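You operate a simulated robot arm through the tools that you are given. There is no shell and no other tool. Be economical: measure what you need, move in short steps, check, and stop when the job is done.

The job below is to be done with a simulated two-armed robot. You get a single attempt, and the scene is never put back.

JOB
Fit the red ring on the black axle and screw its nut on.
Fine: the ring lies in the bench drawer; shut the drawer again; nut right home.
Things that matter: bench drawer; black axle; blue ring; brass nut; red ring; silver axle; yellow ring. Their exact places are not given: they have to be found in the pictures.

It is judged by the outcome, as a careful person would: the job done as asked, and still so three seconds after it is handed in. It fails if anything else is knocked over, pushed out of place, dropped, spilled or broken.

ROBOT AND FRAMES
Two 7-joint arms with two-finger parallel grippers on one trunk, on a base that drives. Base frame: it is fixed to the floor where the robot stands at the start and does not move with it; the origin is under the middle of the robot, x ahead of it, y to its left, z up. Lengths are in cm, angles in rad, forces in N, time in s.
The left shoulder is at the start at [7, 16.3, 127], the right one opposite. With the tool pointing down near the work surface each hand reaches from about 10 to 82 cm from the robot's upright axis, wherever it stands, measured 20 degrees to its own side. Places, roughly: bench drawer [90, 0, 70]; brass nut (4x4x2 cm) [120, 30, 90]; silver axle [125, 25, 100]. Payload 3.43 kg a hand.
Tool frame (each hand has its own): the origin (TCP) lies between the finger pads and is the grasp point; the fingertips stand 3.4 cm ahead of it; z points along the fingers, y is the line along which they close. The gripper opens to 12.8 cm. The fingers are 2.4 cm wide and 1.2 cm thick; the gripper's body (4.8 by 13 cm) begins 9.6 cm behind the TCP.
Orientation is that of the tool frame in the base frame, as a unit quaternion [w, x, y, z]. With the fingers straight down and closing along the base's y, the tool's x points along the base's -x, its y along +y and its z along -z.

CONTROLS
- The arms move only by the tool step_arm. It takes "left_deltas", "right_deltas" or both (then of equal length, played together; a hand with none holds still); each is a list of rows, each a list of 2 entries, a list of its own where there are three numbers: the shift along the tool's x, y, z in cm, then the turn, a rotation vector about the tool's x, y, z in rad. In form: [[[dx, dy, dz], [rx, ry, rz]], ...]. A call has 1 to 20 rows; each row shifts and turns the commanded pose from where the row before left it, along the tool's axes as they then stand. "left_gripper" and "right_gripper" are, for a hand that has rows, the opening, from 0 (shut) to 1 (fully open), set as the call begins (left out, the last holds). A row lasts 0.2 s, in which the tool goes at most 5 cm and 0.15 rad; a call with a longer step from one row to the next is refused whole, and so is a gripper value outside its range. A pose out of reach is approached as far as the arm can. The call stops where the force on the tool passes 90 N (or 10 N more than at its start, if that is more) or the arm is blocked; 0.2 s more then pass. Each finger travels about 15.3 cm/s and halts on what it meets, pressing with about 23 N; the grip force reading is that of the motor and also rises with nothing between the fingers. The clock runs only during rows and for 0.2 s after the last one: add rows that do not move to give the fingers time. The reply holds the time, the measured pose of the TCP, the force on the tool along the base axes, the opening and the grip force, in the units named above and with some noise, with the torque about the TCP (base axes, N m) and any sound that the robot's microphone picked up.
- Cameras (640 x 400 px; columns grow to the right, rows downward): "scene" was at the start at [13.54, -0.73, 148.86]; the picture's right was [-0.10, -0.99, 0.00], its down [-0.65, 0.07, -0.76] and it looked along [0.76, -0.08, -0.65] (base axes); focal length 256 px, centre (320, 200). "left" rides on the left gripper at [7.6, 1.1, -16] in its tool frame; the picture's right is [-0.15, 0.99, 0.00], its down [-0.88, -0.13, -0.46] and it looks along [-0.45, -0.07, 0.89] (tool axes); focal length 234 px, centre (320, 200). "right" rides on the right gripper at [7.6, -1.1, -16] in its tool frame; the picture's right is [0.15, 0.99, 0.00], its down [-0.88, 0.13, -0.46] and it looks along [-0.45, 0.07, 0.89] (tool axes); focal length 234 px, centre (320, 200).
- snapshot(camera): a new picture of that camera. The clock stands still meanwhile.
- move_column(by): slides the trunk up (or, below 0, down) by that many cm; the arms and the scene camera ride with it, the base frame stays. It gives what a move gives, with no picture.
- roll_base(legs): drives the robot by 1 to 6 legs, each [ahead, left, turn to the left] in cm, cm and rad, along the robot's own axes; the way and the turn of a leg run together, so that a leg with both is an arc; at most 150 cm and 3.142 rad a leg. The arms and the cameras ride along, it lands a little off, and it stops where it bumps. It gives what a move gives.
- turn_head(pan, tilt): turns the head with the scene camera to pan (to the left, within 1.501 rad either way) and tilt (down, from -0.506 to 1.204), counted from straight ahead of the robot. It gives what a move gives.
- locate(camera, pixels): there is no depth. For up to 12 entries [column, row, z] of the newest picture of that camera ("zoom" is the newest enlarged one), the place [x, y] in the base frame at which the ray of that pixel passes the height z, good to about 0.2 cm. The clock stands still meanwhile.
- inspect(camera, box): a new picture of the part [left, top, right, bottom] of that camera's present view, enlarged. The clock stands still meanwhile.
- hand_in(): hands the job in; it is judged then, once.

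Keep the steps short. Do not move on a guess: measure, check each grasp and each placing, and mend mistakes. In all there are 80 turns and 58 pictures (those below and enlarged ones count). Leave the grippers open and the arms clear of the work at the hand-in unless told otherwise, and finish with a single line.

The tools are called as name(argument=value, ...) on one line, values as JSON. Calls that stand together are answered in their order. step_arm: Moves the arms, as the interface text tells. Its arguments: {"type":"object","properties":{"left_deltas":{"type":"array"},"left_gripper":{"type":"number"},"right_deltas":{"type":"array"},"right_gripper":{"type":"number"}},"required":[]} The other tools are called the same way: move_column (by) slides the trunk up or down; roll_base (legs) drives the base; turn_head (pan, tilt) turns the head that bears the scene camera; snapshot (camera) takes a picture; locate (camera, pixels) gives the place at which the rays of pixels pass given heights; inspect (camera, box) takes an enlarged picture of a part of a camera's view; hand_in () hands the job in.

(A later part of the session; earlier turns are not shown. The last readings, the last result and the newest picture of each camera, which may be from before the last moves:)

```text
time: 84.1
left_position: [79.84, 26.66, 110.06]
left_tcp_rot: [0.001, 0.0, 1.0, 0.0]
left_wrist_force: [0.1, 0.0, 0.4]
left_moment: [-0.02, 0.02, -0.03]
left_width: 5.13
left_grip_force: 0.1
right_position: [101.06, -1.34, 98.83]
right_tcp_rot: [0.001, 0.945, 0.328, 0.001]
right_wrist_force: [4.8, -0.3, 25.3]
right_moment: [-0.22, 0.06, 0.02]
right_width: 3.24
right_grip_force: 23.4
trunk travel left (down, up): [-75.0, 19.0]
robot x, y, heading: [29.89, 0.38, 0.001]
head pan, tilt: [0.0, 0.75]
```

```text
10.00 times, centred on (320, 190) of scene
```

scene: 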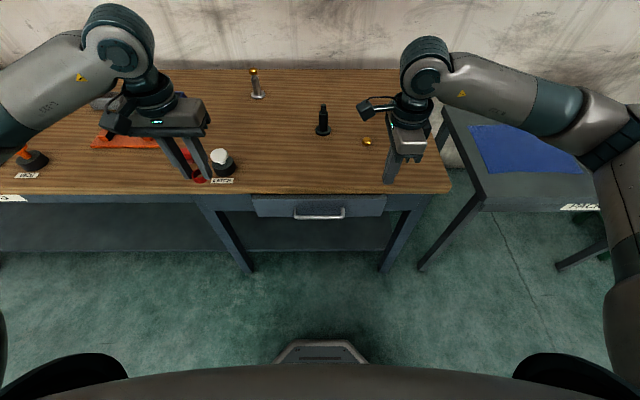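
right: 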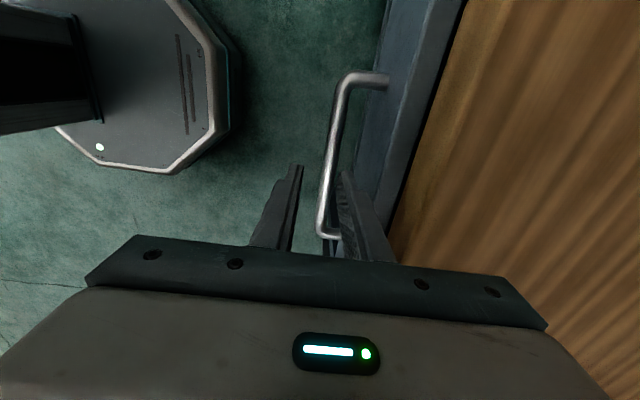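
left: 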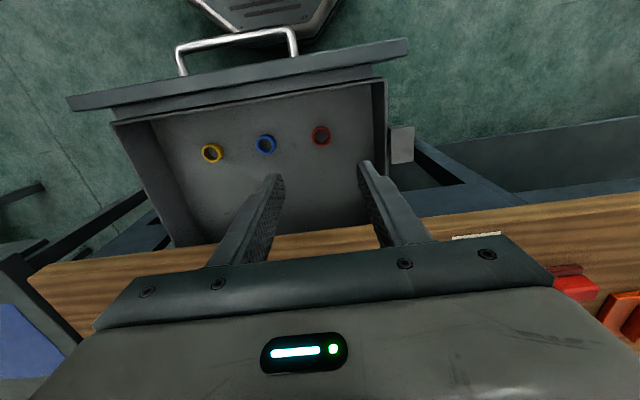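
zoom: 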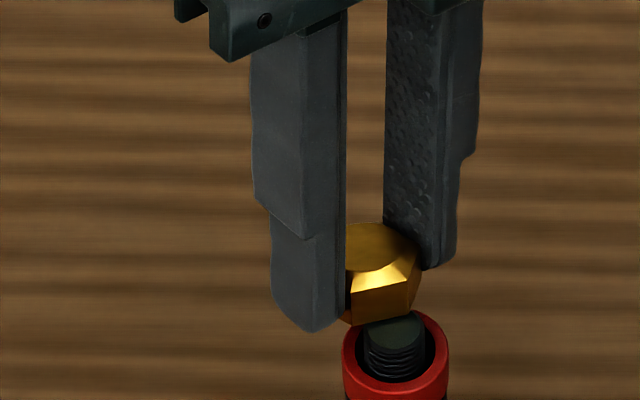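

Trouble: the axle now stands shifted (ring at col 395, was 362), so it isn't fixed to the bench and must be held while the nut is screwed on. I'll lift the nut clear and look.

step_arm(right_deltas=[[[0, 0, -1], [0, 0, 0]], [[0, 0, -3], [0, 0, 0]], [[0, 0, -4], [0, 0, 0]], [[0, 0, 0], [0, 0, 0]]])

inspect(camera="scene", box=[272, 150, 368, 230])

```text
time: 85.1
left_position: [80.12, 26.67, 109.86]
left_tcp_rot: [0.0, 0.0, 1.0, -0.001]
left_wrist_force: [-0.6, -0.1, -0.4]
left_moment: [0.0, 0.02, 0.02]
left_width: 5.12
left_grip_force: 0.1
right_position: [101.22, -1.33, 106.6]
right_tcp_rot: [0.001, 0.945, 0.328, 0.0]
right_wrist_force: [0.0, -0.3, -1.0]
right_moment: [0.0, 0.02, -0.04]
right_width: 3.22
right_grip_force: 23.3
trunk travel left (down, up): [-75.0, 19.0]
robot x, y, heading: [30.12, 0.11, -0.002]
head pan, tilt: [0.0, 0.75]
```

```text
5.00 times, centred on (320, 190) of scene
```

zoom: 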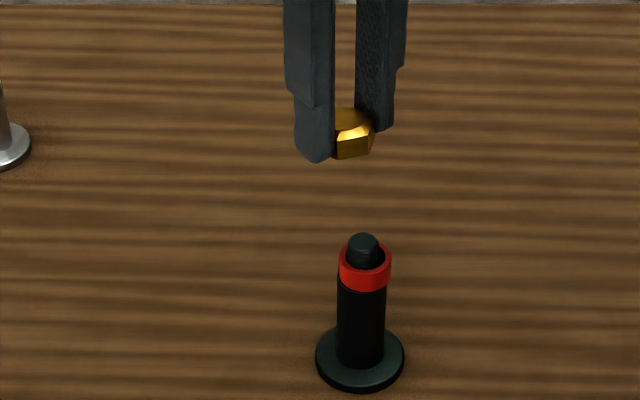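

locate(camera="zoom", pixels=[[360, 359, 85], [360, 357, 85], [363, 241, 95.7], [363, 241, 96], [365, 262, 94.2], [350, 120, 104.5]])

```text
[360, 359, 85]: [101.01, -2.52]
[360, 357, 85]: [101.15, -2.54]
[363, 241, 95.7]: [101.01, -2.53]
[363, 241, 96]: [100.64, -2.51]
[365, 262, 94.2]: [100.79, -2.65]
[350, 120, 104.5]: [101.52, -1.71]
```

The axle is upright at (101.0, -2.5), having slid 1.2 cm in y only. My plan is to hold its shaft with the left hand nearly horizontal from the left, slide it back and then screw. First I roll and tilt the left hand in free space, and turn the right hand back to its start angle a bit higher.

step_arm(left_deltas=[[[0, 0, 0], [0, 0, -0.1428]], [[0, 0, 0], [0, 0, -0.1428]], [[0, 0, 0], [0, 0, -0.1428]], [[0, 0, 0], [0, 0, -0.1428]], [[0, 0, 0], [0, 0, -0.1428]], [[0, 0, 0], [0, 0, -0.1428]], [[0, 0, 0], [0, 0, -0.1428]], [[0, 0, 0], [0, 0, -0.1428]], [[0, 0, 0], [0, 0, -0.1428]], [[0, 0, 0], [0, 0, -0.1428]], [[0, 0, 0], [0, 0, -0.1428]], [[0, 0, 0], [0, 0.144, 0]], [[0, 0, 0], [0, 0.144, 0]], [[0, 0, 0], [0, 0.144, 0]], [[0, 0, 0], [0, 0.144, 0]], [[0, 0, 0], [0, 0.144, 0]], [[0, 0, 0], [0, 0.144, 0]], [[0, 0, 0], [0, 0.144, 0]], [[0, 0, 0], [0, 0.144, 0]], [[0, 0, 0], [0, 0, 0]]], left_gripper=0.5, right_deltas=[[[0, 0, -2], [0, 0, -0.15]], [[0, 0, -2], [0, 0, -0.15]], [[0, 0, 0], [0, 0, -0.15]], [[0, 0, 0], [0, 0, -0.15]], [[0, 0, 0], [0, 0, -0.15]], [[0, 0, 0], [0, 0, -0.15]], [[0, 0, 0], [0, 0, -0.15]], [[0, 0, 0], [0, 0, -0.15]], [[0, 0, 0], [0, 0, -0.15]], [[0, 0, 0], [0, 0, -0.15]], [[0, 0, 0], [0, 0, -0.15]], [[0, 0, 0], [0, 0, -0.15]], [[0, 0, 0], [0, 0, -0.15]], [[0, 0, 0], [0, 0, -0.15]], [[0, 0, 0], [0, 0, -0.15]], [[0, 0, 0], [0, 0, -0.15]], [[0, 0, 0], [0, 0, -0.15]], [[0, 0, 0], [0, 0, -0.15]], [[0, 0, 0], [0, 0, -0.15]], [[0, 0, 0], [0, 0, -0.15]]])

```text
time: 89.3
left_position: [79.96, 26.51, 109.84]
left_tcp_rot: [-0.386, -0.592, 0.593, -0.385]
left_wrist_force: [-0.5, 0.3, 0.0]
left_moment: [0.02, -0.03, 0.0]
left_width: 6.39
left_grip_force: 0.0
right_position: [101.13, -1.49, 110.74]
right_tcp_rot: [0.0, -0.261, 0.965, 0.0]
right_wrist_force: [0.3, 0.5, 0.2]
right_moment: [0.05, -0.01, 0.02]
right_width: 3.17
right_grip_force: 23.3
trunk travel left (down, up): [-75.0, 19.0]
robot x, y, heading: [30.24, 0.04, 0.002]
head pan, tilt: [0.0, 0.75]
```

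The left hand now points to -y and 24° down, with its camera on top. I'll bring it to a waypoint left of the axle, at about (101, 12, 90).

step_arm(left_deltas=[[[0, -4.2, 0], [0, 0, 0]], [[0, -4.2, 0], [0, 0, 0]], [[0, -4.2, 0], [0, 0, 0]], [[0, -4.2, 0], [0, 0, 0]], [[0, -4.2, 0], [0, 0, 0]], [[-2.07, 0, 3.55], [0, 0, 0]], [[-2.07, 0, 3.55], [0, 0, 0]], [[-2.07, 0, 3.55], [0, 0, 0]], [[-2.07, 0, 3.55], [0, 0, 0]], [[-2.07, 0, 3.55], [0, 0, 0]], [[-2.07, 0, 3.55], [0, 0, 0]], [[0, 0, 0], [0, 0, 0]]])

snapshot(camera="scene")

```text
time: 91.9
left_position: [100.83, 12.32, 89.93]
left_tcp_rot: [0.385, 0.593, -0.593, 0.386]
left_wrist_force: [-0.1, 0.9, 0.4]
left_moment: [0.01, -0.01, -0.02]
left_width: 6.41
left_grip_force: 0.1
right_position: [101.16, -1.36, 110.81]
right_tcp_rot: [0.0, -0.261, 0.965, 0.0]
right_wrist_force: [-0.1, 0.0, -0.9]
right_moment: [-0.03, 0.0, -0.02]
right_width: 3.19
right_grip_force: 23.2
trunk travel left (down, up): [-75.0, 19.0]
robot x, y, heading: [30.47, -0.03, 0.004]
head pan, tilt: [0.0, 0.75]
```

```text
5 pictures are left
```

scene: 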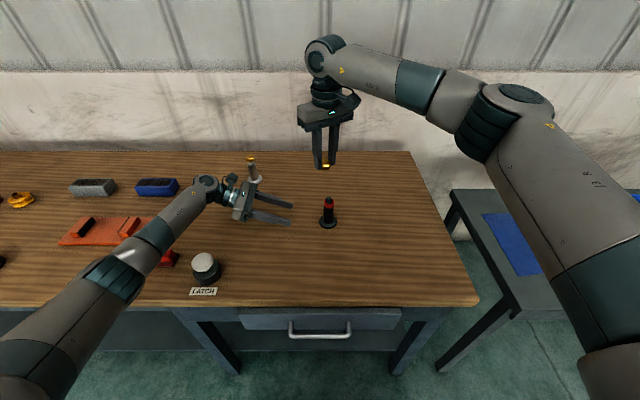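

All is clear. I'll advance horizontally 14.8 cm so the fingers straddle the shaft, then close gently.

step_arm(left_deltas=[[[1.2, 0, 2.7], [0, 0, 0]], [[1.2, 0, 2.7], [0, 0, 0]], [[1.2, 0, 2.7], [0, 0, 0]], [[1.2, 0, 2.7], [0, 0, 0]], [[1.2, -0.1, 2.7], [0, 0, 0]], [[0, 0, 0], [0, 0, 0]]])

step_arm(left_deltas=[[[0, 0, 0], [0, 0, 0]], [[0, 0, 0], [0, 0, 0]], [[0, 0, 0], [0, 0, 0]], [[0, 0, 0], [0, 0, 0]]], left_gripper=0)

```text
time: 93.3
left_position: [101.12, -2.38, 89.95]
left_tcp_rot: [-0.385, -0.593, 0.594, -0.384]
left_wrist_force: [0.4, 0.6, 0.0]
left_moment: [0.0, -0.01, 0.02]
left_width: 6.39
left_grip_force: 0.0
right_position: [101.13, -1.45, 110.63]
right_tcp_rot: [0.0, -0.26, 0.966, 0.0]
right_wrist_force: [0.0, -0.1, -0.3]
right_moment: [0.01, 0.01, 0.0]
right_width: 3.16
right_grip_force: 23.0
trunk travel left (down, up): [-75.0, 19.0]
robot x, y, heading: [30.32, -0.15, -0.002]
head pan, tilt: [0.0, 0.75]
```

```text
time: 94.3
left_position: [101.07, -2.5, 89.96]
left_tcp_rot: [-0.385, -0.593, 0.593, -0.385]
left_wrist_force: [1.4, 0.6, 1.3]
left_moment: [0.02, 0.16, -0.01]
left_width: 3.15
left_grip_force: 23.2
right_position: [101.14, -1.46, 110.66]
right_tcp_rot: [0.0, -0.26, 0.966, 0.001]
right_wrist_force: [-0.3, 0.9, -0.8]
right_moment: [0.01, -0.05, 0.01]
right_width: 3.19
right_grip_force: 23.1
trunk travel left (down, up): [-75.0, 19.0]
robot x, y, heading: [29.97, 0.19, 0.0]
head pan, tilt: [0.0, 0.75]
```

The shaft is held at 3.15 cm wide. I'll slide the axle back by +1.25 cm in y to where it stood, slowly, then look at it with the nut in the scene camera.

step_arm(left_deltas=[[[-0.127, 0, -0.285], [0, 0, 0]], [[-0.127, 0, -0.285], [0, 0, 0]], [[-0.127, 0, -0.285], [0, 0, 0]], [[-0.127, 0, -0.285], [0, 0, 0]], [[0, 0, 0], [0, 0, 0]]], right_deltas=[[[0, 0, 2], [0, 0, 0]], [[0, 0, 2], [0, 0, 0]], [[0, 0, 2], [0, 0, 0]], [[0, 0, 1.8], [0, 0, 0]], [[0, 0, 0], [0, 0, 0]]])

inspect(camera="scene", box=[284, 160, 364, 230])

```text
time: 95.5
left_position: [101.22, -1.44, 89.96]
left_tcp_rot: [0.384, 0.593, -0.593, 0.387]
left_wrist_force: [1.0, -4.4, 7.6]
left_moment: [-0.22, 0.07, -0.02]
left_width: 3.11
left_grip_force: 22.9
right_position: [101.11, -1.42, 102.96]
right_tcp_rot: [0.0, -0.26, 0.966, 0.0]
right_wrist_force: [-1.2, -0.6, -0.9]
right_moment: [0.02, 0.01, 0.02]
right_width: 3.2
right_grip_force: 23.1
trunk travel left (down, up): [-75.0, 19.0]
robot x, y, heading: [30.52, 0.28, -0.0]
head pan, tilt: [0.0, 0.75]
```

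```text
5.71 times, centred on (324, 195) of scene
```

zoom: 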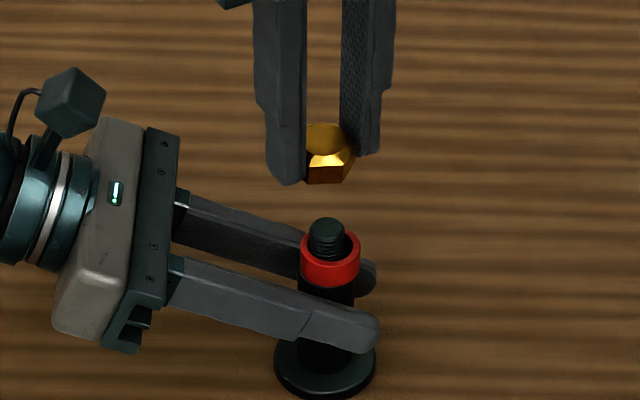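

locate(camera="zoom", pixels=[[326, 225, 95.8], [325, 368, 85], [326, 139, 100.9], [330, 246, 94.2]])

```text
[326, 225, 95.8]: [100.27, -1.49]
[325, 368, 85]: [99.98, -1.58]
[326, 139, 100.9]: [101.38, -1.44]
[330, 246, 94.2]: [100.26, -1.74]
```

By the hand readings the shaft (x≈101.1) and the nut (x≈101.1) line up, and in y the nut needs about -0.07. I'll correct that and lower to touch, in small steps.

step_arm(right_deltas=[[[0.035, -0.06, 0], [0, 0, 0]], [[0, 0, 1.5], [0, 0, 0]], [[0, 0, 1.4], [0, 0, 0]], [[0, 0, 0.2], [0, 0, 0]], [[0, 0, 0.2], [0, 0, 0]], [[0, 0, 0], [0, 0, 0]]])

step_arm(right_deltas=[[[0, 0, 0.1], [0, 0, 0]], [[0, 0, 0.1], [0, 0, 0]], [[0, 0, 0], [0, 0, 0]]])

```text
time: 96.9
left_position: [101.1, -1.37, 89.98]
left_tcp_rot: [-0.385, -0.592, 0.593, -0.386]
left_wrist_force: [3.5, -4.3, 11.9]
left_moment: [-0.07, 0.13, -0.02]
left_width: 3.11
left_grip_force: 23.1
right_position: [101.08, -1.52, 99.61]
right_tcp_rot: [0.001, -0.26, 0.966, 0.0]
right_wrist_force: [-0.1, 0.0, -0.4]
right_moment: [0.01, -0.04, 0.05]
right_width: 3.18
right_grip_force: 23.5
trunk travel left (down, up): [-75.0, 19.0]
robot x, y, heading: [30.47, -0.04, -0.002]
head pan, tilt: [0.0, 0.75]
```

```text
time: 97.7
left_position: [101.06, -1.28, 89.97]
left_tcp_rot: [-0.385, -0.592, 0.593, -0.386]
left_wrist_force: [5.2, -3.7, 14.4]
left_moment: [-0.06, 0.08, -0.04]
left_width: 3.12
left_grip_force: 23.0
right_position: [101.11, -1.52, 99.47]
right_tcp_rot: [0.001, -0.259, 0.966, -0.001]
right_wrist_force: [0.5, 0.2, -0.5]
right_moment: [-0.01, -0.01, 0.0]
right_width: 3.21
right_grip_force: 23.2
trunk travel left (down, up): [-75.0, 19.0]
robot x, y, heading: [29.96, -0.39, -0.004]
head pan, tilt: [0.0, 0.75]
```

The left hand is still creeping to its commanded place (y -1.44 → -1.28). I'll let it settle, then check the nut against the thread in one close picture.

step_arm(left_deltas=[[[0, 0, 0], [0, 0, 0]], [[0, 0, 0], [0, 0, 0]], [[0, 0, 0], [0, 0, 0]], [[0, 0, 0], [0, 0, 0]], [[0, 0, 0], [0, 0, 0]], [[0, 0, 0], [0, 0, 0]]])

inspect(camera="scene", box=[292, 175, 356, 215])

```text
time: 99.1
left_position: [101.08, -1.38, 90.05]
left_tcp_rot: [-0.385, -0.593, 0.593, -0.386]
left_wrist_force: [5.8, -3.3, 15.3]
left_moment: [-0.08, 0.05, -0.03]
left_width: 3.12
left_grip_force: 23.2
right_position: [101.09, -1.45, 99.47]
right_tcp_rot: [0.001, -0.259, 0.966, 0.0]
right_wrist_force: [0.0, -0.1, 0.0]
right_moment: [-0.04, 0.01, 0.03]
right_width: 3.17
right_grip_force: 23.1
trunk travel left (down, up): [-75.0, 19.0]
robot x, y, heading: [30.17, -0.37, 0.001]
head pan, tilt: [0.0, 0.75]
```

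```text
10.00 times, centred on (324, 195) of scene
```

zoom: 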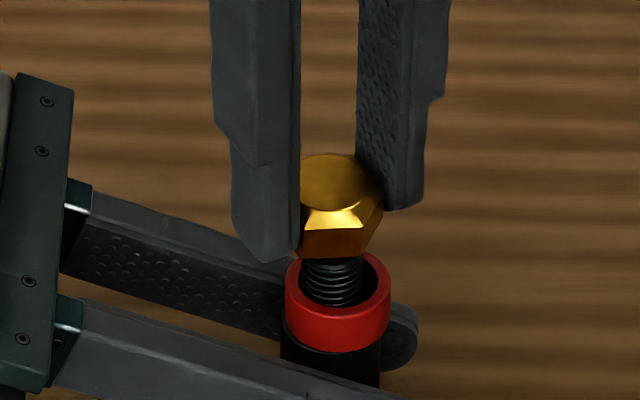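

In y the nut and thread line up (cols 333 and 332). In x this view is ambiguous and the ring appears about 0.6 cm nearer to me than before. I'll spend one right-wrist picture to settle x.

inspect(camera="right", box=[240, 120, 400, 220])

```text
4.00 times, centred on (320, 170) of right
```

zoom: 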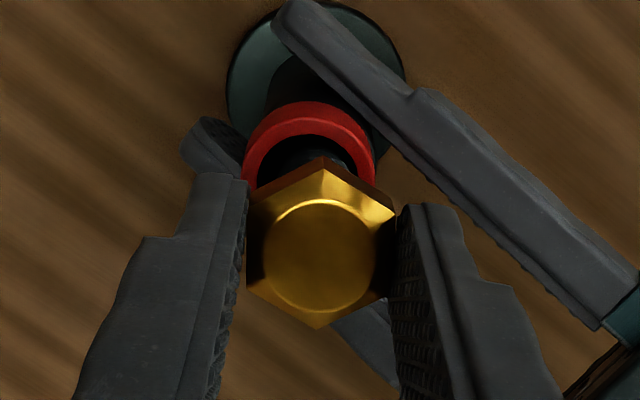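

locate(camera="zoom", pixels=[[308, 184, 94.2], [315, 89, 85.3], [319, 256, 98.0], [319, 256, 97.4], [308, 180, 94.2]])

```text
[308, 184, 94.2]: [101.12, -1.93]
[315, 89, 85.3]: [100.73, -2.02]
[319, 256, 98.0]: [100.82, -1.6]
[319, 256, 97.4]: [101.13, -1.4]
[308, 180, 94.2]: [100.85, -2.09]
```

Combining both views, the axle stands about 0.2 cm nearer to me in x than the nut, while y matches. I'll shift the nut -0.2 in x and creep down to contact.

step_arm(right_deltas=[[[0.173, 0.1, 0], [0, 0, 0]], [[0, 0, 0.1], [0, 0, 0]], [[0, 0, 0.1], [0, 0, 0]], [[0, 0, 0.1], [0, 0, 0]], [[0, 0, 0], [0, 0, 0]]])

```text
time: 100.3
left_position: [101.1, -1.3, 89.95]
left_tcp_rot: [-0.385, -0.593, 0.594, -0.385]
left_wrist_force: [7.6, -1.5, 16.0]
left_moment: [-0.02, 0.06, -0.06]
left_width: 3.09
left_grip_force: 22.8
right_position: [100.83, -1.43, 99.1]
right_tcp_rot: [0.001, -0.259, 0.966, 0.0]
right_wrist_force: [0.3, 0.7, -1.0]
right_moment: [-0.01, 0.01, 0.02]
right_width: 3.15
right_grip_force: 22.5
trunk travel left (down, up): [-75.0, 19.0]
robot x, y, heading: [29.95, -0.21, 0.002]
head pan, tilt: [0.0, 0.75]
```

step_arm(right_deltas=[[[0, 0, 0.1], [0, 0, 0]], [[0, 0, 0.1], [0, 0, 0]], [[0, 0, 0.1], [0, 0, 0]], [[0, 0, 0], [0, 0, 0]]])

```text
time: 101.3
left_position: [101.03, -1.46, 89.85]
left_tcp_rot: [0.384, 0.593, -0.593, 0.386]
left_wrist_force: [6.1, -1.9, 16.3]
left_moment: [-0.07, 0.05, -0.05]
left_width: 3.09
left_grip_force: 22.9
right_position: [100.89, -1.59, 98.89]
right_tcp_rot: [0.0, -0.26, 0.966, 0.001]
right_wrist_force: [0.3, 0.3, -0.9]
right_moment: [-0.02, -0.02, 0.01]
right_width: 3.19
right_grip_force: 23.3
trunk travel left (down, up): [-75.0, 19.0]
robot x, y, heading: [30.3, 0.17, 0.001]
head pan, tilt: [0.0, 0.75]
```

Still free. I'll continue down in small steps.

step_arm(right_deltas=[[[0, 0, 0.1], [0, 0, 0]], [[0, 0, 0.1], [0, 0, 0]], [[0, 0, 0.1], [0, 0, 0]], [[0, 0, 0], [0, 0, 0]]])

```text
time: 102.3
left_position: [101.14, -1.38, 89.89]
left_tcp_rot: [-0.385, -0.593, 0.593, -0.385]
left_wrist_force: [5.9, -1.9, 15.1]
left_moment: [-0.1, 0.06, -0.02]
left_width: 3.11
left_grip_force: 23.1
right_position: [100.88, -1.61, 98.49]
right_tcp_rot: [0.001, -0.26, 0.966, 0.001]
right_wrist_force: [-0.4, 0.3, 0.3]
right_moment: [-0.02, 0.02, -0.01]
right_width: 3.21
right_grip_force: 22.7
trunk travel left (down, up): [-75.0, 19.0]
robot x, y, heading: [30.04, -0.11, 0.002]
head pan, tilt: [0.0, 0.75]
```

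step_arm(right_deltas=[[[0, 0, 0.1], [0, 0, 0]], [[0, 0, 0.1], [0, 0, 0]], [[0, 0, 0.1], [0, 0, 0]], [[0, 0, 0], [0, 0, 0]]])

```text
time: 103.3
left_position: [101.06, -1.31, 90.09]
left_tcp_rot: [0.383, 0.594, -0.593, 0.386]
left_wrist_force: [15.9, -3.1, 5.5]
left_moment: [-0.17, 0.0, 0.12]
left_width: 3.09
left_grip_force: 22.7
right_position: [100.9, -1.47, 98.55]
right_tcp_rot: [0.003, -0.259, 0.966, 0.001]
right_wrist_force: [-1.4, -0.2, 26.5]
right_moment: [-0.18, 0.22, -0.02]
right_width: 3.24
right_grip_force: 22.8
trunk travel left (down, up): [-75.0, 19.0]
robot x, y, heading: [30.03, -0.04, -0.001]
head pan, tilt: [0.0, 0.75]
5 turns are left
```

Contact came at 26 N, with the contact point now on the -x/-y side. Turns are short, so I'll combine: a small shift of (-0.07, -0.08), re-touch, then a half turn clockwise with the axle held, reading the forces after each part.

step_arm(right_deltas=[[[0, 0, -0.3], [0, 0, 0]], [[0.1, -0.034, 0], [0, 0, 0]], [[0, 0, 0.15], [0, 0, 0]], [[0, 0, 0.1], [0, 0, 0]], [[0, 0, 0], [0, 0, 0]]])

step_arm(right_deltas=[[[0, 0, 0], [0, 0, 0.1496]], [[0, 0, 0], [0, 0, 0.1496]], [[0, 0, 0], [0, 0, 0.1496]], [[0, 0, 0], [0, 0, 0.1496]], [[0, 0, 0], [0, 0, 0.1496]], [[0, 0, 0], [0, 0, 0.1496]], [[0, 0, 0], [0, 0, 0.1496]]])

step_arm(right_deltas=[[[0, 0, 0], [0, 0, 0.1496]], [[0, 0, 0], [0, 0, 0.1496]], [[0, 0, 0], [0, 0, 0.1496]], [[0, 0, 0], [0, 0, 0.1496]], [[0, 0, 0], [0, 0, 0.1496]], [[0, 0, 0], [0, 0, 0.1496]], [[0, 0, 0], [0, 0, 0.1496]]])

step_arm(right_deltas=[[[0, 0, 0], [0, 0, 0.1496]], [[0, 0, 0], [0, 0, 0.1496]], [[0, 0, 0], [0, 0, 0.1496]], [[0, 0, 0], [0, 0, 0.1496]], [[0, 0, 0], [0, 0, 0.1496]], [[0, 0, 0], [0, 0, 0.1496]], [[0, 0, 0], [0, 0, 0.1496]]])

inspect(camera="scene", box=[292, 175, 356, 215])

```text
time: 104.5
left_position: [100.93, -1.23, 89.9]
left_tcp_rot: [0.384, 0.593, -0.593, 0.386]
left_wrist_force: [9.3, -0.1, 6.7]
left_moment: [0.26, -0.01, -0.03]
left_width: 3.11
left_grip_force: 23.4
right_position: [100.81, -1.46, 98.45]
right_tcp_rot: [0.002, -0.259, 0.966, 0.0]
right_wrist_force: [3.1, 1.4, 20.1]
right_moment: [-0.13, -0.06, 0.03]
right_width: 3.18
right_grip_force: 23.3
trunk travel left (down, up): [-75.0, 19.0]
robot x, y, heading: [30.32, -0.05, 0.003]
head pan, tilt: [0.0, 0.75]
```

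```text
time: 106.1
left_position: [100.96, -1.37, 89.86]
left_tcp_rot: [0.384, 0.593, -0.593, 0.385]
left_wrist_force: [-6.0, 1.6, 8.2]
left_moment: [-0.33, 0.25, -0.17]
left_width: 3.11
left_grip_force: 22.8
right_position: [100.68, -1.57, 98.4]
right_tcp_rot: [0.0, 0.258, 0.966, 0.0]
right_wrist_force: [0.1, -0.4, -1.2]
right_moment: [0.05, -0.03, -0.02]
right_width: 3.2
right_grip_force: 22.3
trunk travel left (down, up): [-75.0, 19.0]
robot x, y, heading: [30.36, 0.05, 0.003]
head pan, tilt: [0.0, 0.75]
```

```text
time: 107.7
left_position: [100.91, -1.29, 89.93]
left_tcp_rot: [-0.385, -0.593, 0.593, -0.386]
left_wrist_force: [-5.1, -1.6, 2.9]
left_moment: [-0.18, 0.11, -0.11]
left_width: 3.09
left_grip_force: 22.9
right_position: [100.87, -1.48, 98.26]
right_tcp_rot: [0.002, 0.707, 0.708, 0.001]
right_wrist_force: [0.9, 2.6, 3.8]
right_moment: [0.11, -0.06, 0.06]
right_width: 3.21
right_grip_force: 22.6
trunk travel left (down, up): [-75.0, 19.0]
robot x, y, heading: [29.74, -0.17, 0.001]
head pan, tilt: [0.0, 0.75]
```

```text
time: 109.3
left_position: [100.96, -1.37, 89.99]
left_tcp_rot: [-0.385, -0.593, 0.594, -0.385]
left_wrist_force: [1.1, -7.4, -0.8]
left_moment: [-0.29, 0.26, -0.11]
left_width: 3.09
left_grip_force: 22.8
right_position: [100.78, -1.58, 98.46]
right_tcp_rot: [0.0, 0.966, 0.259, 0.001]
right_wrist_force: [-0.2, 6.4, 16.0]
right_moment: [0.27, -0.17, 0.05]
right_width: 3.2
right_grip_force: 22.6
trunk travel left (down, up): [-75.0, 19.0]
robot x, y, heading: [30.43, 0.26, -0.003]
head pan, tilt: [0.0, 0.75]
```

```text
10.00 times, centred on (324, 195) of scene
4 turns are left
```

zoom: 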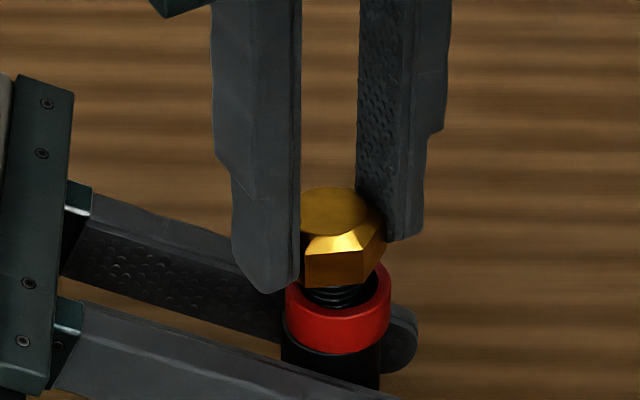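

The force fell to about zero in the first quarter turn, so the nut has dropped onto the thread, but it's still slightly off centre. I'll regrasp with a small opening so the nut stays fenced, correct by (+0.05, +0.08), and run several 120° clockwise strokes with light feed, reading the force after each.

step_arm(right_deltas=[[[0, 0, 0], [0, 0, 0]], [[0, 0, 0], [0, 0, 0]], [[0, 0, -0.15], [0, 0, 0]], [[0, 0, 0], [0, 0, -0.15]], [[0, 0, 0], [0, 0, -0.15]], [[0, 0, 0], [0, 0, -0.15]], [[0, 0, 0], [0, 0, -0.15]], [[0, 0, 0], [0, 0, -0.15]], [[0, 0, 0], [0, 0, -0.15]], [[0, 0, 0], [0, 0, -0.15]], [[0, 0, 0], [0, 0, -0.15]], [[0, 0, 0], [0, 0, -0.15]], [[0, 0, 0], [0, 0, -0.15]], [[0, 0, 0], [0, 0, -0.15]], [[0, 0, 0], [0, 0, -0.15]], [[0, 0, 0], [0, 0, -0.15]], [[0, 0, 0], [0, 0, -0.15]], [[0, 0, 0], [0, 0, -0.15]]], right_gripper=0.36)

step_arm(right_deltas=[[[0, 0, 0], [0, 0, -0.1486]], [[0, 0, 0], [0, 0, -0.1486]], [[0, 0, 0], [0, 0, -0.1486]], [[0, 0, 0], [0, 0, -0.1486]], [[0, 0, 0], [0, 0, -0.1486]], [[0, 0, 0], [0, 0, -0.1486]], [[-0.083, 0.044, 0], [0, 0, 0]], [[0, 0, 0], [0, 0, 0]]])

step_arm(right_deltas=[[[0, 0, 0], [0, 0, 0]], [[0, 0, 0], [0, 0, 0]], [[0, 0, 0.08], [0, 0, 0]], [[0, 0, 0.007], [0, 0, 0.1496]], [[0, 0, 0.007], [0, 0, 0.1496]], [[0, 0, 0.007], [0, 0, 0.1496]], [[0, 0, 0.007], [0, 0, 0.1496]], [[0, 0, 0.007], [0, 0, 0.1496]], [[0, 0, 0.007], [0, 0, 0.1496]], [[0, 0, 0.007], [0, 0, 0.1496]], [[0, 0, 0.007], [0, 0, 0.1496]], [[0, 0, 0.007], [0, 0, 0.1496]], [[0, 0, 0.007], [0, 0, 0.1496]], [[0, 0, 0.007], [0, 0, 0.1496]], [[0, 0, 0.007], [0, 0, 0.1496]], [[0, 0, 0.007], [0, 0, 0.1496]], [[0, 0, 0.007], [0, 0, 0.1496]]], right_gripper=0)

step_arm(right_deltas=[[[0, 0, 0], [0, 0, 0]], [[0, 0, 0], [0, 0, 0]], [[0, 0, 0], [0, 0, 0]], [[0, 0, 0], [0, 0, -0.1496]], [[0, 0, 0], [0, 0, -0.1496]], [[0, 0, 0], [0, 0, -0.1496]], [[0, 0, 0], [0, 0, -0.1496]], [[0, 0, 0], [0, 0, -0.1496]], [[0, 0, 0], [0, 0, -0.1496]], [[0, 0, 0], [0, 0, -0.1496]], [[0, 0, 0], [0, 0, -0.1496]], [[0, 0, 0], [0, 0, -0.1496]], [[0, 0, 0], [0, 0, -0.1496]], [[0, 0, 0], [0, 0, -0.1496]], [[0, 0, 0], [0, 0, -0.1496]], [[0, 0, 0], [0, 0, -0.1496]], [[0, 0, 0], [0, 0, -0.1496]]], right_gripper=0.36)

step_arm(right_deltas=[[[0, 0, 0], [0, 0, 0]], [[0, 0, 0], [0, 0, 0]], [[0, 0, 0], [0, 0, 0]], [[0, 0, 0.007], [0, 0, 0.1496]], [[0, 0, 0.007], [0, 0, 0.1496]], [[0, 0, 0.007], [0, 0, 0.1496]], [[0, 0, 0.007], [0, 0, 0.1496]], [[0, 0, 0.007], [0, 0, 0.1496]], [[0, 0, 0.007], [0, 0, 0.1496]], [[0, 0, 0.007], [0, 0, 0.1496]], [[0, 0, 0.007], [0, 0, 0.1496]], [[0, 0, 0.007], [0, 0, 0.1496]], [[0, 0, 0.007], [0, 0, 0.1496]], [[0, 0, 0.007], [0, 0, 0.1496]], [[0, 0, 0.007], [0, 0, 0.1496]], [[0, 0, 0.007], [0, 0, 0.1496]], [[0, 0, 0.007], [0, 0, 0.1496]]], right_gripper=0)

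step_arm(right_deltas=[[[0, 0, 0], [0, 0, 0]], [[0, 0, 0], [0, 0, 0]], [[0, 0, 0], [0, 0, 0]], [[0, 0, 0], [0, 0, -0.1496]], [[0, 0, 0], [0, 0, -0.1496]], [[0, 0, 0], [0, 0, -0.1496]], [[0, 0, 0], [0, 0, -0.1496]], [[0, 0, 0], [0, 0, -0.1496]], [[0, 0, 0], [0, 0, -0.1496]], [[0, 0, 0], [0, 0, -0.1496]], [[0, 0, 0], [0, 0, -0.1496]], [[0, 0, 0], [0, 0, -0.1496]], [[0, 0, 0], [0, 0, -0.1496]], [[0, 0, 0], [0, 0, -0.1496]], [[0, 0, 0], [0, 0, -0.1496]], [[0, 0, 0], [0, 0, -0.1496]], [[0, 0, 0], [0, 0, -0.1496]]], right_gripper=0.36)

step_arm(right_deltas=[[[0, 0, 0], [0, 0, 0]], [[0, 0, 0], [0, 0, 0]], [[0, 0, 0], [0, 0, 0]], [[0, 0, 0.007], [0, 0, 0.1496]], [[0, 0, 0.007], [0, 0, 0.1496]], [[0, 0, 0.007], [0, 0, 0.1496]], [[0, 0, 0.007], [0, 0, 0.1496]], [[0, 0, 0.007], [0, 0, 0.1496]], [[0, 0, 0.007], [0, 0, 0.1496]], [[0, 0, 0.007], [0, 0, 0.1496]], [[0, 0, 0.007], [0, 0, 0.1496]], [[0, 0, 0.007], [0, 0, 0.1496]], [[0, 0, 0.007], [0, 0, 0.1496]], [[0, 0, 0.007], [0, 0, 0.1496]], [[0, 0, 0.007], [0, 0, 0.1496]], [[0, 0, 0.007], [0, 0, 0.1496]], [[0, 0, 0.007], [0, 0, 0.1496]]], right_gripper=0)

inspect(camera="scene", box=[292, 175, 356, 215])

```text
time: 113.1
left_position: [101.18, -1.23, 89.9]
left_tcp_rot: [0.385, 0.593, -0.592, 0.386]
left_wrist_force: [6.6, 3.5, 9.6]
left_moment: [0.0, 0.06, -0.03]
left_width: 3.08
left_grip_force: 22.9
right_position: [100.87, -1.49, 98.44]
right_tcp_rot: [0.001, 0.181, 0.984, 0.0]
right_wrist_force: [0.8, 0.9, 0.0]
right_moment: [0.01, 0.03, -0.02]
right_width: 4.63
right_grip_force: 0.1
trunk travel left (down, up): [-75.0, 19.0]
robot x, y, heading: [30.04, -0.42, 0.003]
head pan, tilt: [0.0, 0.75]
```

```text
time: 114.9
left_position: [101.06, -1.32, 89.95]
left_tcp_rot: [-0.385, -0.593, 0.593, -0.385]
left_wrist_force: [6.7, 4.1, 10.6]
left_moment: [-0.08, 0.04, -0.01]
left_width: 3.1
left_grip_force: 22.6
right_position: [100.95, -1.42, 98.44]
right_tcp_rot: [0.0, -0.259, 0.966, -0.001]
right_wrist_force: [-0.3, 0.0, -0.4]
right_moment: [0.0, -0.01, 0.02]
right_width: 4.6
right_grip_force: 0.1
trunk travel left (down, up): [-75.0, 19.0]
robot x, y, heading: [30.31, -0.03, -0.004]
head pan, tilt: [0.0, 0.75]
```

```text
time: 118.5
left_position: [100.93, -1.42, 89.92]
left_tcp_rot: [-0.386, -0.592, 0.594, -0.385]
left_wrist_force: [-7.1, -5.1, 6.5]
left_moment: [0.27, -0.3, -0.16]
left_width: 3.11
left_grip_force: 23.1
right_position: [100.98, -1.48, 98.28]
right_tcp_rot: [0.001, 0.707, 0.707, 0.001]
right_wrist_force: [12.5, 10.0, 6.3]
right_moment: [0.49, -0.42, 0.12]
right_width: 3.24
right_grip_force: 22.5
trunk travel left (down, up): [-75.0, 19.0]
robot x, y, heading: [29.99, -0.34, -0.002]
head pan, tilt: [0.0, 0.75]
```

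```text
time: 122.1
left_position: [101.02, -1.31, 89.89]
left_tcp_rot: [0.385, 0.593, -0.593, 0.386]
left_wrist_force: [-3.5, -0.1, 0.9]
left_moment: [-0.2, 0.13, -0.07]
left_width: 3.1
left_grip_force: 23.3
right_position: [100.79, -1.47, 98.17]
right_tcp_rot: [0.0, -0.26, 0.965, 0.0]
right_wrist_force: [-0.3, -0.5, 0.5]
right_moment: [0.02, -0.01, 0.05]
right_width: 4.61
right_grip_force: 0.1
trunk travel left (down, up): [-75.0, 19.0]
robot x, y, heading: [30.1, -0.36, 0.0]
head pan, tilt: [0.0, 0.75]
```

```text
time: 125.7
left_position: [101.1, -1.35, 89.97]
left_tcp_rot: [0.385, 0.593, -0.593, 0.386]
left_wrist_force: [-15.4, 14.9, 3.6]
left_moment: [0.02, -0.68, -0.17]
left_width: 3.12
left_grip_force: 23.0
right_position: [101.02, -1.47, 97.97]
right_tcp_rot: [0.001, 0.708, 0.707, 0.001]
right_wrist_force: [18.4, -10.8, 4.7]
right_moment: [-0.33, -0.74, 0.02]
right_width: 3.22
right_grip_force: 23.1
trunk travel left (down, up): [-75.0, 19.0]
robot x, y, heading: [30.1, -0.4, -0.001]
head pan, tilt: [0.0, 0.75]
```

```text
time: 129.3
left_position: [101.03, -1.36, 89.87]
left_tcp_rot: [0.385, 0.593, -0.593, 0.386]
left_wrist_force: [1.0, -3.8, 2.6]
left_moment: [0.11, -0.04, -0.02]
left_width: 3.13
left_grip_force: 22.9
right_position: [100.99, -1.49, 97.95]
right_tcp_rot: [0.001, -0.261, 0.965, 0.0]
right_wrist_force: [0.4, 0.0, 0.0]
right_moment: [0.0, 0.02, -0.04]
right_width: 4.58
right_grip_force: 0.1
trunk travel left (down, up): [-75.0, 19.0]
robot x, y, heading: [30.16, -0.05, -0.002]
head pan, tilt: [0.0, 0.75]
```

```text
time: 132.9
left_position: [101.04, -1.34, 89.81]
left_tcp_rot: [-0.385, -0.593, 0.593, -0.386]
left_wrist_force: [-14.4, 8.6, 6.6]
left_moment: [0.09, -0.71, -0.13]
left_width: 3.12
left_grip_force: 22.3
right_position: [101.02, -1.39, 97.87]
right_tcp_rot: [0.001, 0.707, 0.707, 0.001]
right_wrist_force: [18.3, -6.4, 0.5]
right_moment: [-0.26, -0.66, 0.06]
right_width: 3.19
right_grip_force: 22.7
trunk travel left (down, up): [-75.0, 19.0]
robot x, y, heading: [30.11, 0.04, -0.0]
head pan, tilt: [0.0, 0.75]
```

```text
10.00 times, centred on (324, 195) of scene
3 turns are left
```

zoom: 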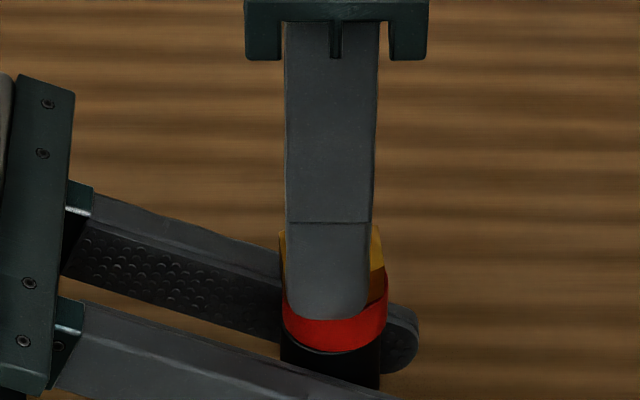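

This looks engaged: the nut carries side load from the thread, the vertical force stays near zero with 0.1 cm feed per stroke, and the nut is close above the ring. I'll re-centre the hand (+0.2, -0.1), raise the tips 0.25 cm so they clear the ring, and do six more strokes, watching for the torque rise that shows it is home.

step_arm(right_deltas=[[[0, 0, 0], [0, 0, 0]], [[0, 0, 0], [0, 0, 0]], [[0, 0, -0.25], [0, 0, 0]], [[0, 0, 0], [0, 0, -0.1496]], [[0, 0, 0], [0, 0, -0.1496]], [[0, 0, 0], [0, 0, -0.1496]], [[0, 0, 0], [0, 0, -0.1496]], [[0, 0, 0], [0, 0, -0.1496]], [[0, 0, 0], [0, 0, -0.1496]], [[0, 0, 0], [0, 0, -0.1496]], [[0, 0, 0], [0, 0, -0.1496]], [[0, 0, 0], [0, 0, -0.1496]], [[0, 0, 0], [0, 0, -0.1496]], [[0, 0, 0], [0, 0, -0.1496]], [[0, 0, 0], [0, 0, -0.1496]], [[0, 0, 0], [0, 0, -0.1496]], [[0, 0, 0], [0, 0, -0.1496]], [[-0.12, -0.187, 0], [0, 0, 0]], [[0, 0, 0], [0, 0, 0]]], right_gripper=0.36)

step_arm(right_deltas=[[[0, 0, 0], [0, 0, 0]], [[0, 0, 0], [0, 0, 0]], [[0, 0, 0], [0, 0, 0]], [[0, 0, 0.005], [0, 0, 0.1496]], [[0, 0, 0.005], [0, 0, 0.1496]], [[0, 0, 0.005], [0, 0, 0.1496]], [[0, 0, 0.005], [0, 0, 0.1496]], [[0, 0, 0.005], [0, 0, 0.1496]], [[0, 0, 0.005], [0, 0, 0.1496]], [[0, 0, 0.005], [0, 0, 0.1496]], [[0, 0, 0.005], [0, 0, 0.1496]], [[0, 0, 0.005], [0, 0, 0.1496]], [[0, 0, 0.005], [0, 0, 0.1496]], [[0, 0, 0.005], [0, 0, 0.1496]], [[0, 0, 0.005], [0, 0, 0.1496]], [[0, 0, 0.005], [0, 0, 0.1496]], [[0, 0, 0.005], [0, 0, 0.1496]]], right_gripper=0)

step_arm(right_deltas=[[[0, 0, 0], [0, 0, 0]], [[0, 0, 0], [0, 0, 0]], [[0, 0, 0], [0, 0, 0]], [[0, 0, 0], [0, 0, -0.1496]], [[0, 0, 0], [0, 0, -0.1496]], [[0, 0, 0], [0, 0, -0.1496]], [[0, 0, 0], [0, 0, -0.1496]], [[0, 0, 0], [0, 0, -0.1496]], [[0, 0, 0], [0, 0, -0.1496]], [[0, 0, 0], [0, 0, -0.1496]], [[0, 0, 0], [0, 0, -0.1496]], [[0, 0, 0], [0, 0, -0.1496]], [[0, 0, 0], [0, 0, -0.1496]], [[0, 0, 0], [0, 0, -0.1496]], [[0, 0, 0], [0, 0, -0.1496]], [[0, 0, 0], [0, 0, -0.1496]], [[0, 0, 0], [0, 0, -0.1496]]], right_gripper=0.36)

step_arm(right_deltas=[[[0, 0, 0], [0, 0, 0]], [[0, 0, 0], [0, 0, 0]], [[0, 0, 0], [0, 0, 0]], [[0, 0, 0.005], [0, 0, 0.1496]], [[0, 0, 0.005], [0, 0, 0.1496]], [[0, 0, 0.005], [0, 0, 0.1496]], [[0, 0, 0.005], [0, 0, 0.1496]], [[0, 0, 0.005], [0, 0, 0.1496]], [[0, 0, 0.005], [0, 0, 0.1496]], [[0, 0, 0.005], [0, 0, 0.1496]], [[0, 0, 0.005], [0, 0, 0.1496]], [[0, 0, 0.005], [0, 0, 0.1496]], [[0, 0, 0.005], [0, 0, 0.1496]], [[0, 0, 0.005], [0, 0, 0.1496]], [[0, 0, 0.005], [0, 0, 0.1496]], [[0, 0, 0.005], [0, 0, 0.1496]], [[0, 0, 0.005], [0, 0, 0.1496]]], right_gripper=0)

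step_arm(right_deltas=[[[0, 0, 0], [0, 0, 0]], [[0, 0, 0], [0, 0, 0]], [[0, 0, 0], [0, 0, 0]], [[0, 0, 0], [0, 0, -0.1496]], [[0, 0, 0], [0, 0, -0.1496]], [[0, 0, 0], [0, 0, -0.1496]], [[0, 0, 0], [0, 0, -0.1496]], [[0, 0, 0], [0, 0, -0.1496]], [[0, 0, 0], [0, 0, -0.1496]], [[0, 0, 0], [0, 0, -0.1496]], [[0, 0, 0], [0, 0, -0.1496]], [[0, 0, 0], [0, 0, -0.1496]], [[0, 0, 0], [0, 0, -0.1496]], [[0, 0, 0], [0, 0, -0.1496]], [[0, 0, 0], [0, 0, -0.1496]], [[0, 0, 0], [0, 0, -0.1496]], [[0, 0, 0], [0, 0, -0.1496]]], right_gripper=0.36)

step_arm(right_deltas=[[[0, 0, 0], [0, 0, 0]], [[0, 0, 0], [0, 0, 0]], [[0, 0, 0], [0, 0, 0]], [[0, 0, 0.005], [0, 0, 0.1496]], [[0, 0, 0.005], [0, 0, 0.1496]], [[0, 0, 0.005], [0, 0, 0.1496]], [[0, 0, 0.005], [0, 0, 0.1496]], [[0, 0, 0.005], [0, 0, 0.1496]], [[0, 0, 0.005], [0, 0, 0.1496]], [[0, 0, 0.005], [0, 0, 0.1496]], [[0, 0, 0.005], [0, 0, 0.1496]], [[0, 0, 0.005], [0, 0, 0.1496]], [[0, 0, 0.005], [0, 0, 0.1496]], [[0, 0, 0.005], [0, 0, 0.1496]], [[0, 0, 0.005], [0, 0, 0.1496]], [[0, 0, 0.005], [0, 0, 0.1496]], [[0, 0, 0.005], [0, 0, 0.1496]]], right_gripper=0)

step_arm(right_deltas=[[[0, 0, 0], [0, 0, 0]], [[0, 0, 0], [0, 0, 0]], [[0, 0, 0], [0, 0, 0]], [[0, 0, 0], [0, 0, -0.1496]], [[0, 0, 0], [0, 0, -0.1496]], [[0, 0, 0], [0, 0, -0.1496]], [[0, 0, 0], [0, 0, -0.1496]], [[0, 0, 0], [0, 0, -0.1496]], [[0, 0, 0], [0, 0, -0.1496]], [[0, 0, 0], [0, 0, -0.1496]], [[0, 0, 0], [0, 0, -0.1496]], [[0, 0, 0], [0, 0, -0.1496]], [[0, 0, 0], [0, 0, -0.1496]], [[0, 0, 0], [0, 0, -0.1496]], [[0, 0, 0], [0, 0, -0.1496]], [[0, 0, 0], [0, 0, -0.1496]], [[0, 0, 0], [0, 0, -0.1496]]], right_gripper=0.36)

step_arm(right_deltas=[[[0, 0, 0], [0, 0, 0]], [[0, 0, 0], [0, 0, 0]], [[0, 0, 0], [0, 0, 0]], [[0, 0, 0.005], [0, 0, 0.1496]], [[0, 0, 0.005], [0, 0, 0.1496]], [[0, 0, 0.005], [0, 0, 0.1496]], [[0, 0, 0.005], [0, 0, 0.1496]], [[0, 0, 0.005], [0, 0, 0.1496]], [[0, 0, 0.005], [0, 0, 0.1496]], [[0, 0, 0.005], [0, 0, 0.1496]], [[0, 0, 0.005], [0, 0, 0.1496]], [[0, 0, 0.005], [0, 0, 0.1496]], [[0, 0, 0.005], [0, 0, 0.1496]], [[0, 0, 0.005], [0, 0, 0.1496]], [[0, 0, 0.005], [0, 0, 0.1496]], [[0, 0, 0.005], [0, 0, 0.1496]], [[0, 0, 0.005], [0, 0, 0.1496]]], right_gripper=0)

step_arm(right_deltas=[[[0, 0, 0], [0, 0, 0]], [[0, 0, 0], [0, 0, 0]], [[0, 0, 0], [0, 0, 0]], [[0, 0, 0], [0, 0, -0.1496]], [[0, 0, 0], [0, 0, -0.1496]], [[0, 0, 0], [0, 0, -0.1496]], [[0, 0, 0], [0, 0, -0.1496]], [[0, 0, 0], [0, 0, -0.1496]], [[0, 0, 0], [0, 0, -0.1496]], [[0, 0, 0], [0, 0, -0.1496]], [[0, 0, 0], [0, 0, -0.1496]], [[0, 0, 0], [0, 0, -0.1496]], [[0, 0, 0], [0, 0, -0.1496]], [[0, 0, 0], [0, 0, -0.1496]], [[0, 0, 0], [0, 0, -0.1496]], [[0, 0, 0], [0, 0, -0.1496]], [[0, 0, 0], [0, 0, -0.1496]]], right_gripper=0.36)

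step_arm(right_deltas=[[[0, 0, 0], [0, 0, 0]], [[0, 0, 0], [0, 0, 0]], [[0, 0, 0], [0, 0, 0]], [[0, 0, 0], [0, 0, 0.1496]], [[0, 0, 0], [0, 0, 0.1496]], [[0, 0, 0], [0, 0, 0.1496]], [[0, 0, 0], [0, 0, 0.1496]], [[0, 0, 0], [0, 0, 0.1496]], [[0, 0, 0], [0, 0, 0.1496]], [[0, 0, 0], [0, 0, 0.1496]], [[0, 0, 0], [0, 0, 0.1496]], [[0, 0, 0], [0, 0, 0.1496]], [[0, 0, 0], [0, 0, 0.1496]], [[0, 0, 0], [0, 0, 0.1496]], [[0, 0, 0], [0, 0, 0.1496]], [[0, 0, 0], [0, 0, 0.1496]], [[0, 0, 0], [0, 0, 0.1496]]], right_gripper=0)

```text
time: 136.9
left_position: [101.14, -1.4, 89.91]
left_tcp_rot: [-0.385, -0.593, 0.594, -0.385]
left_wrist_force: [2.5, -1.9, 1.7]
left_moment: [0.19, -0.1, -0.03]
left_width: 3.11
left_grip_force: 22.9
right_position: [101.17, -1.6, 98.18]
right_tcp_rot: [-0.001, -0.26, 0.966, 0.0]
right_wrist_force: [-0.6, -0.4, 0.0]
right_moment: [0.01, 0.01, -0.01]
right_width: 4.61
right_grip_force: 0.1
trunk travel left (down, up): [-75.0, 19.0]
robot x, y, heading: [30.18, -0.42, 0.002]
head pan, tilt: [0.0, 0.75]
```

```text
time: 140.5
left_position: [101.08, -1.28, 89.87]
left_tcp_rot: [-0.386, -0.593, 0.593, -0.385]
left_wrist_force: [3.8, 2.3, -1.5]
left_moment: [0.06, 0.34, -0.34]
left_width: 3.1
left_grip_force: 23.0
right_position: [101.17, -1.57, 97.91]
right_tcp_rot: [0.0, 0.707, 0.707, 0.0]
right_wrist_force: [-6.0, -4.3, 3.4]
right_moment: [-0.09, 0.22, 0.43]
right_width: 3.22
right_grip_force: 23.0
trunk travel left (down, up): [-75.0, 19.0]
robot x, y, heading: [30.28, 0.03, 0.001]
head pan, tilt: [0.0, 0.75]
```

```text
time: 144.1
left_position: [101.07, -1.45, 89.95]
left_tcp_rot: [0.384, 0.593, -0.593, 0.385]
left_wrist_force: [1.4, 2.0, 4.7]
left_moment: [0.23, 0.19, -0.08]
left_width: 3.12
left_grip_force: 22.8
right_position: [101.09, -1.62, 98.04]
right_tcp_rot: [0.001, -0.261, 0.965, 0.0]
right_wrist_force: [0.0, 0.6, -0.3]
right_moment: [0.0, -0.01, 0.01]
right_width: 4.59
right_grip_force: 0.0
trunk travel left (down, up): [-75.0, 19.0]
robot x, y, heading: [30.0, -0.19, 0.0]
head pan, tilt: [0.0, 0.75]
```

```text
time: 147.7
left_position: [101.05, -1.43, 89.93]
left_tcp_rot: [-0.385, -0.593, 0.594, -0.384]
left_wrist_force: [4.8, -3.4, -3.7]
left_moment: [0.35, 0.56, -0.31]
left_width: 3.17
left_grip_force: 23.1
right_position: [101.02, -1.54, 97.92]
right_tcp_rot: [-0.001, 0.707, 0.707, 0.0]
right_wrist_force: [-6.9, 2.4, 2.7]
right_moment: [-0.06, 0.19, 0.41]
right_width: 3.2
right_grip_force: 22.6
trunk travel left (down, up): [-75.0, 19.0]
robot x, y, heading: [30.03, -0.33, 0.002]
head pan, tilt: [0.0, 0.75]
```

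```text
time: 151.3
left_position: [101.15, -1.29, 89.87]
left_tcp_rot: [0.385, 0.593, -0.593, 0.385]
left_wrist_force: [0.4, -0.5, 0.4]
left_moment: [-0.05, 0.08, 0.0]
left_width: 3.17
left_grip_force: 22.6
right_position: [101.11, -1.62, 97.95]
right_tcp_rot: [0.0, -0.26, 0.966, 0.001]
right_wrist_force: [-0.3, -0.8, -0.3]
right_moment: [-0.04, -0.01, 0.0]
right_width: 4.61
right_grip_force: 0.1
trunk travel left (down, up): [-75.0, 19.0]
robot x, y, heading: [30.37, 0.18, -0.0]
head pan, tilt: [0.0, 0.75]
```

```text
time: 154.9
left_position: [101.1, -1.33, 89.84]
left_tcp_rot: [-0.386, -0.593, 0.593, -0.385]
left_wrist_force: [6.8, -2.4, -4.3]
left_moment: [0.02, 0.43, -0.34]
left_width: 3.18
left_grip_force: 23.4
right_position: [101.06, -1.43, 97.78]
right_tcp_rot: [-0.001, 0.707, 0.707, 0.0]
right_wrist_force: [-7.1, 1.2, 4.0]
right_moment: [0.01, 0.23, 0.48]
right_width: 3.22
right_grip_force: 23.2
trunk travel left (down, up): [-75.0, 19.0]
robot x, y, heading: [30.36, -0.26, -0.006]
head pan, tilt: [0.0, 0.75]
```

```text
time: 158.5
left_position: [101.11, -1.37, 89.89]
left_tcp_rot: [0.385, 0.593, -0.593, 0.385]
left_wrist_force: [-0.8, -0.3, -2.0]
left_moment: [0.04, 0.19, 0.0]
left_width: 3.13
left_grip_force: 22.4
right_position: [101.18, -1.55, 97.71]
right_tcp_rot: [0.001, -0.26, 0.966, 0.0]
right_wrist_force: [-0.2, 0.6, 0.7]
right_moment: [-0.02, 0.01, 0.0]
right_width: 4.63
right_grip_force: 0.1
trunk travel left (down, up): [-75.0, 19.0]
robot x, y, heading: [30.42, 0.03, -0.001]
head pan, tilt: [0.0, 0.75]
```

```text
time: 162.1
left_position: [100.99, -1.32, 89.82]
left_tcp_rot: [0.385, 0.594, -0.592, 0.386]
left_wrist_force: [5.8, -0.6, -4.4]
left_moment: [0.18, 0.43, -0.32]
left_width: 3.18
left_grip_force: 22.5
right_position: [100.99, -1.53, 97.62]
right_tcp_rot: [0.001, 0.708, 0.707, 0.0]
right_wrist_force: [-8.6, 1.4, 4.6]
right_moment: [-0.03, 0.25, 0.45]
right_width: 3.17
right_grip_force: 22.6
trunk travel left (down, up): [-75.0, 19.0]
robot x, y, heading: [30.27, -0.37, 0.003]
head pan, tilt: [0.0, 0.75]
```

```text
time: 165.7
left_position: [101.07, -1.38, 89.95]
left_tcp_rot: [0.385, 0.593, -0.593, 0.385]
left_wrist_force: [0.0, -0.8, -3.5]
left_moment: [0.02, -0.07, -0.01]
left_width: 3.17
left_grip_force: 23.3
right_position: [101.19, -1.59, 97.48]
right_tcp_rot: [0.0, -0.26, 0.966, 0.0]
right_wrist_force: [0.1, -0.1, 0.3]
right_moment: [-0.01, 0.02, -0.02]
right_width: 4.62
right_grip_force: 0.1
trunk travel left (down, up): [-75.0, 19.0]
robot x, y, heading: [30.44, -0.05, 0.0]
head pan, tilt: [0.0, 0.75]
```

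```text
time: 169.3
left_position: [101.05, -1.4, 89.73]
left_tcp_rot: [0.385, 0.593, -0.593, 0.385]
left_wrist_force: [5.6, -1.7, -2.8]
left_moment: [0.25, 0.45, -0.27]
left_width: 3.14
left_grip_force: 23.1
right_position: [101.16, -1.59, 97.5]
right_tcp_rot: [-0.001, 0.707, 0.707, 0.0]
right_wrist_force: [-6.7, 1.1, 0.8]
right_moment: [-0.1, 0.12, 0.3]
right_width: 3.22
right_grip_force: 22.8
trunk travel left (down, up): [-75.0, 19.0]
robot x, y, heading: [30.06, 0.18, 0.0]
head pan, tilt: [0.0, 0.75]
2 turns are left
```

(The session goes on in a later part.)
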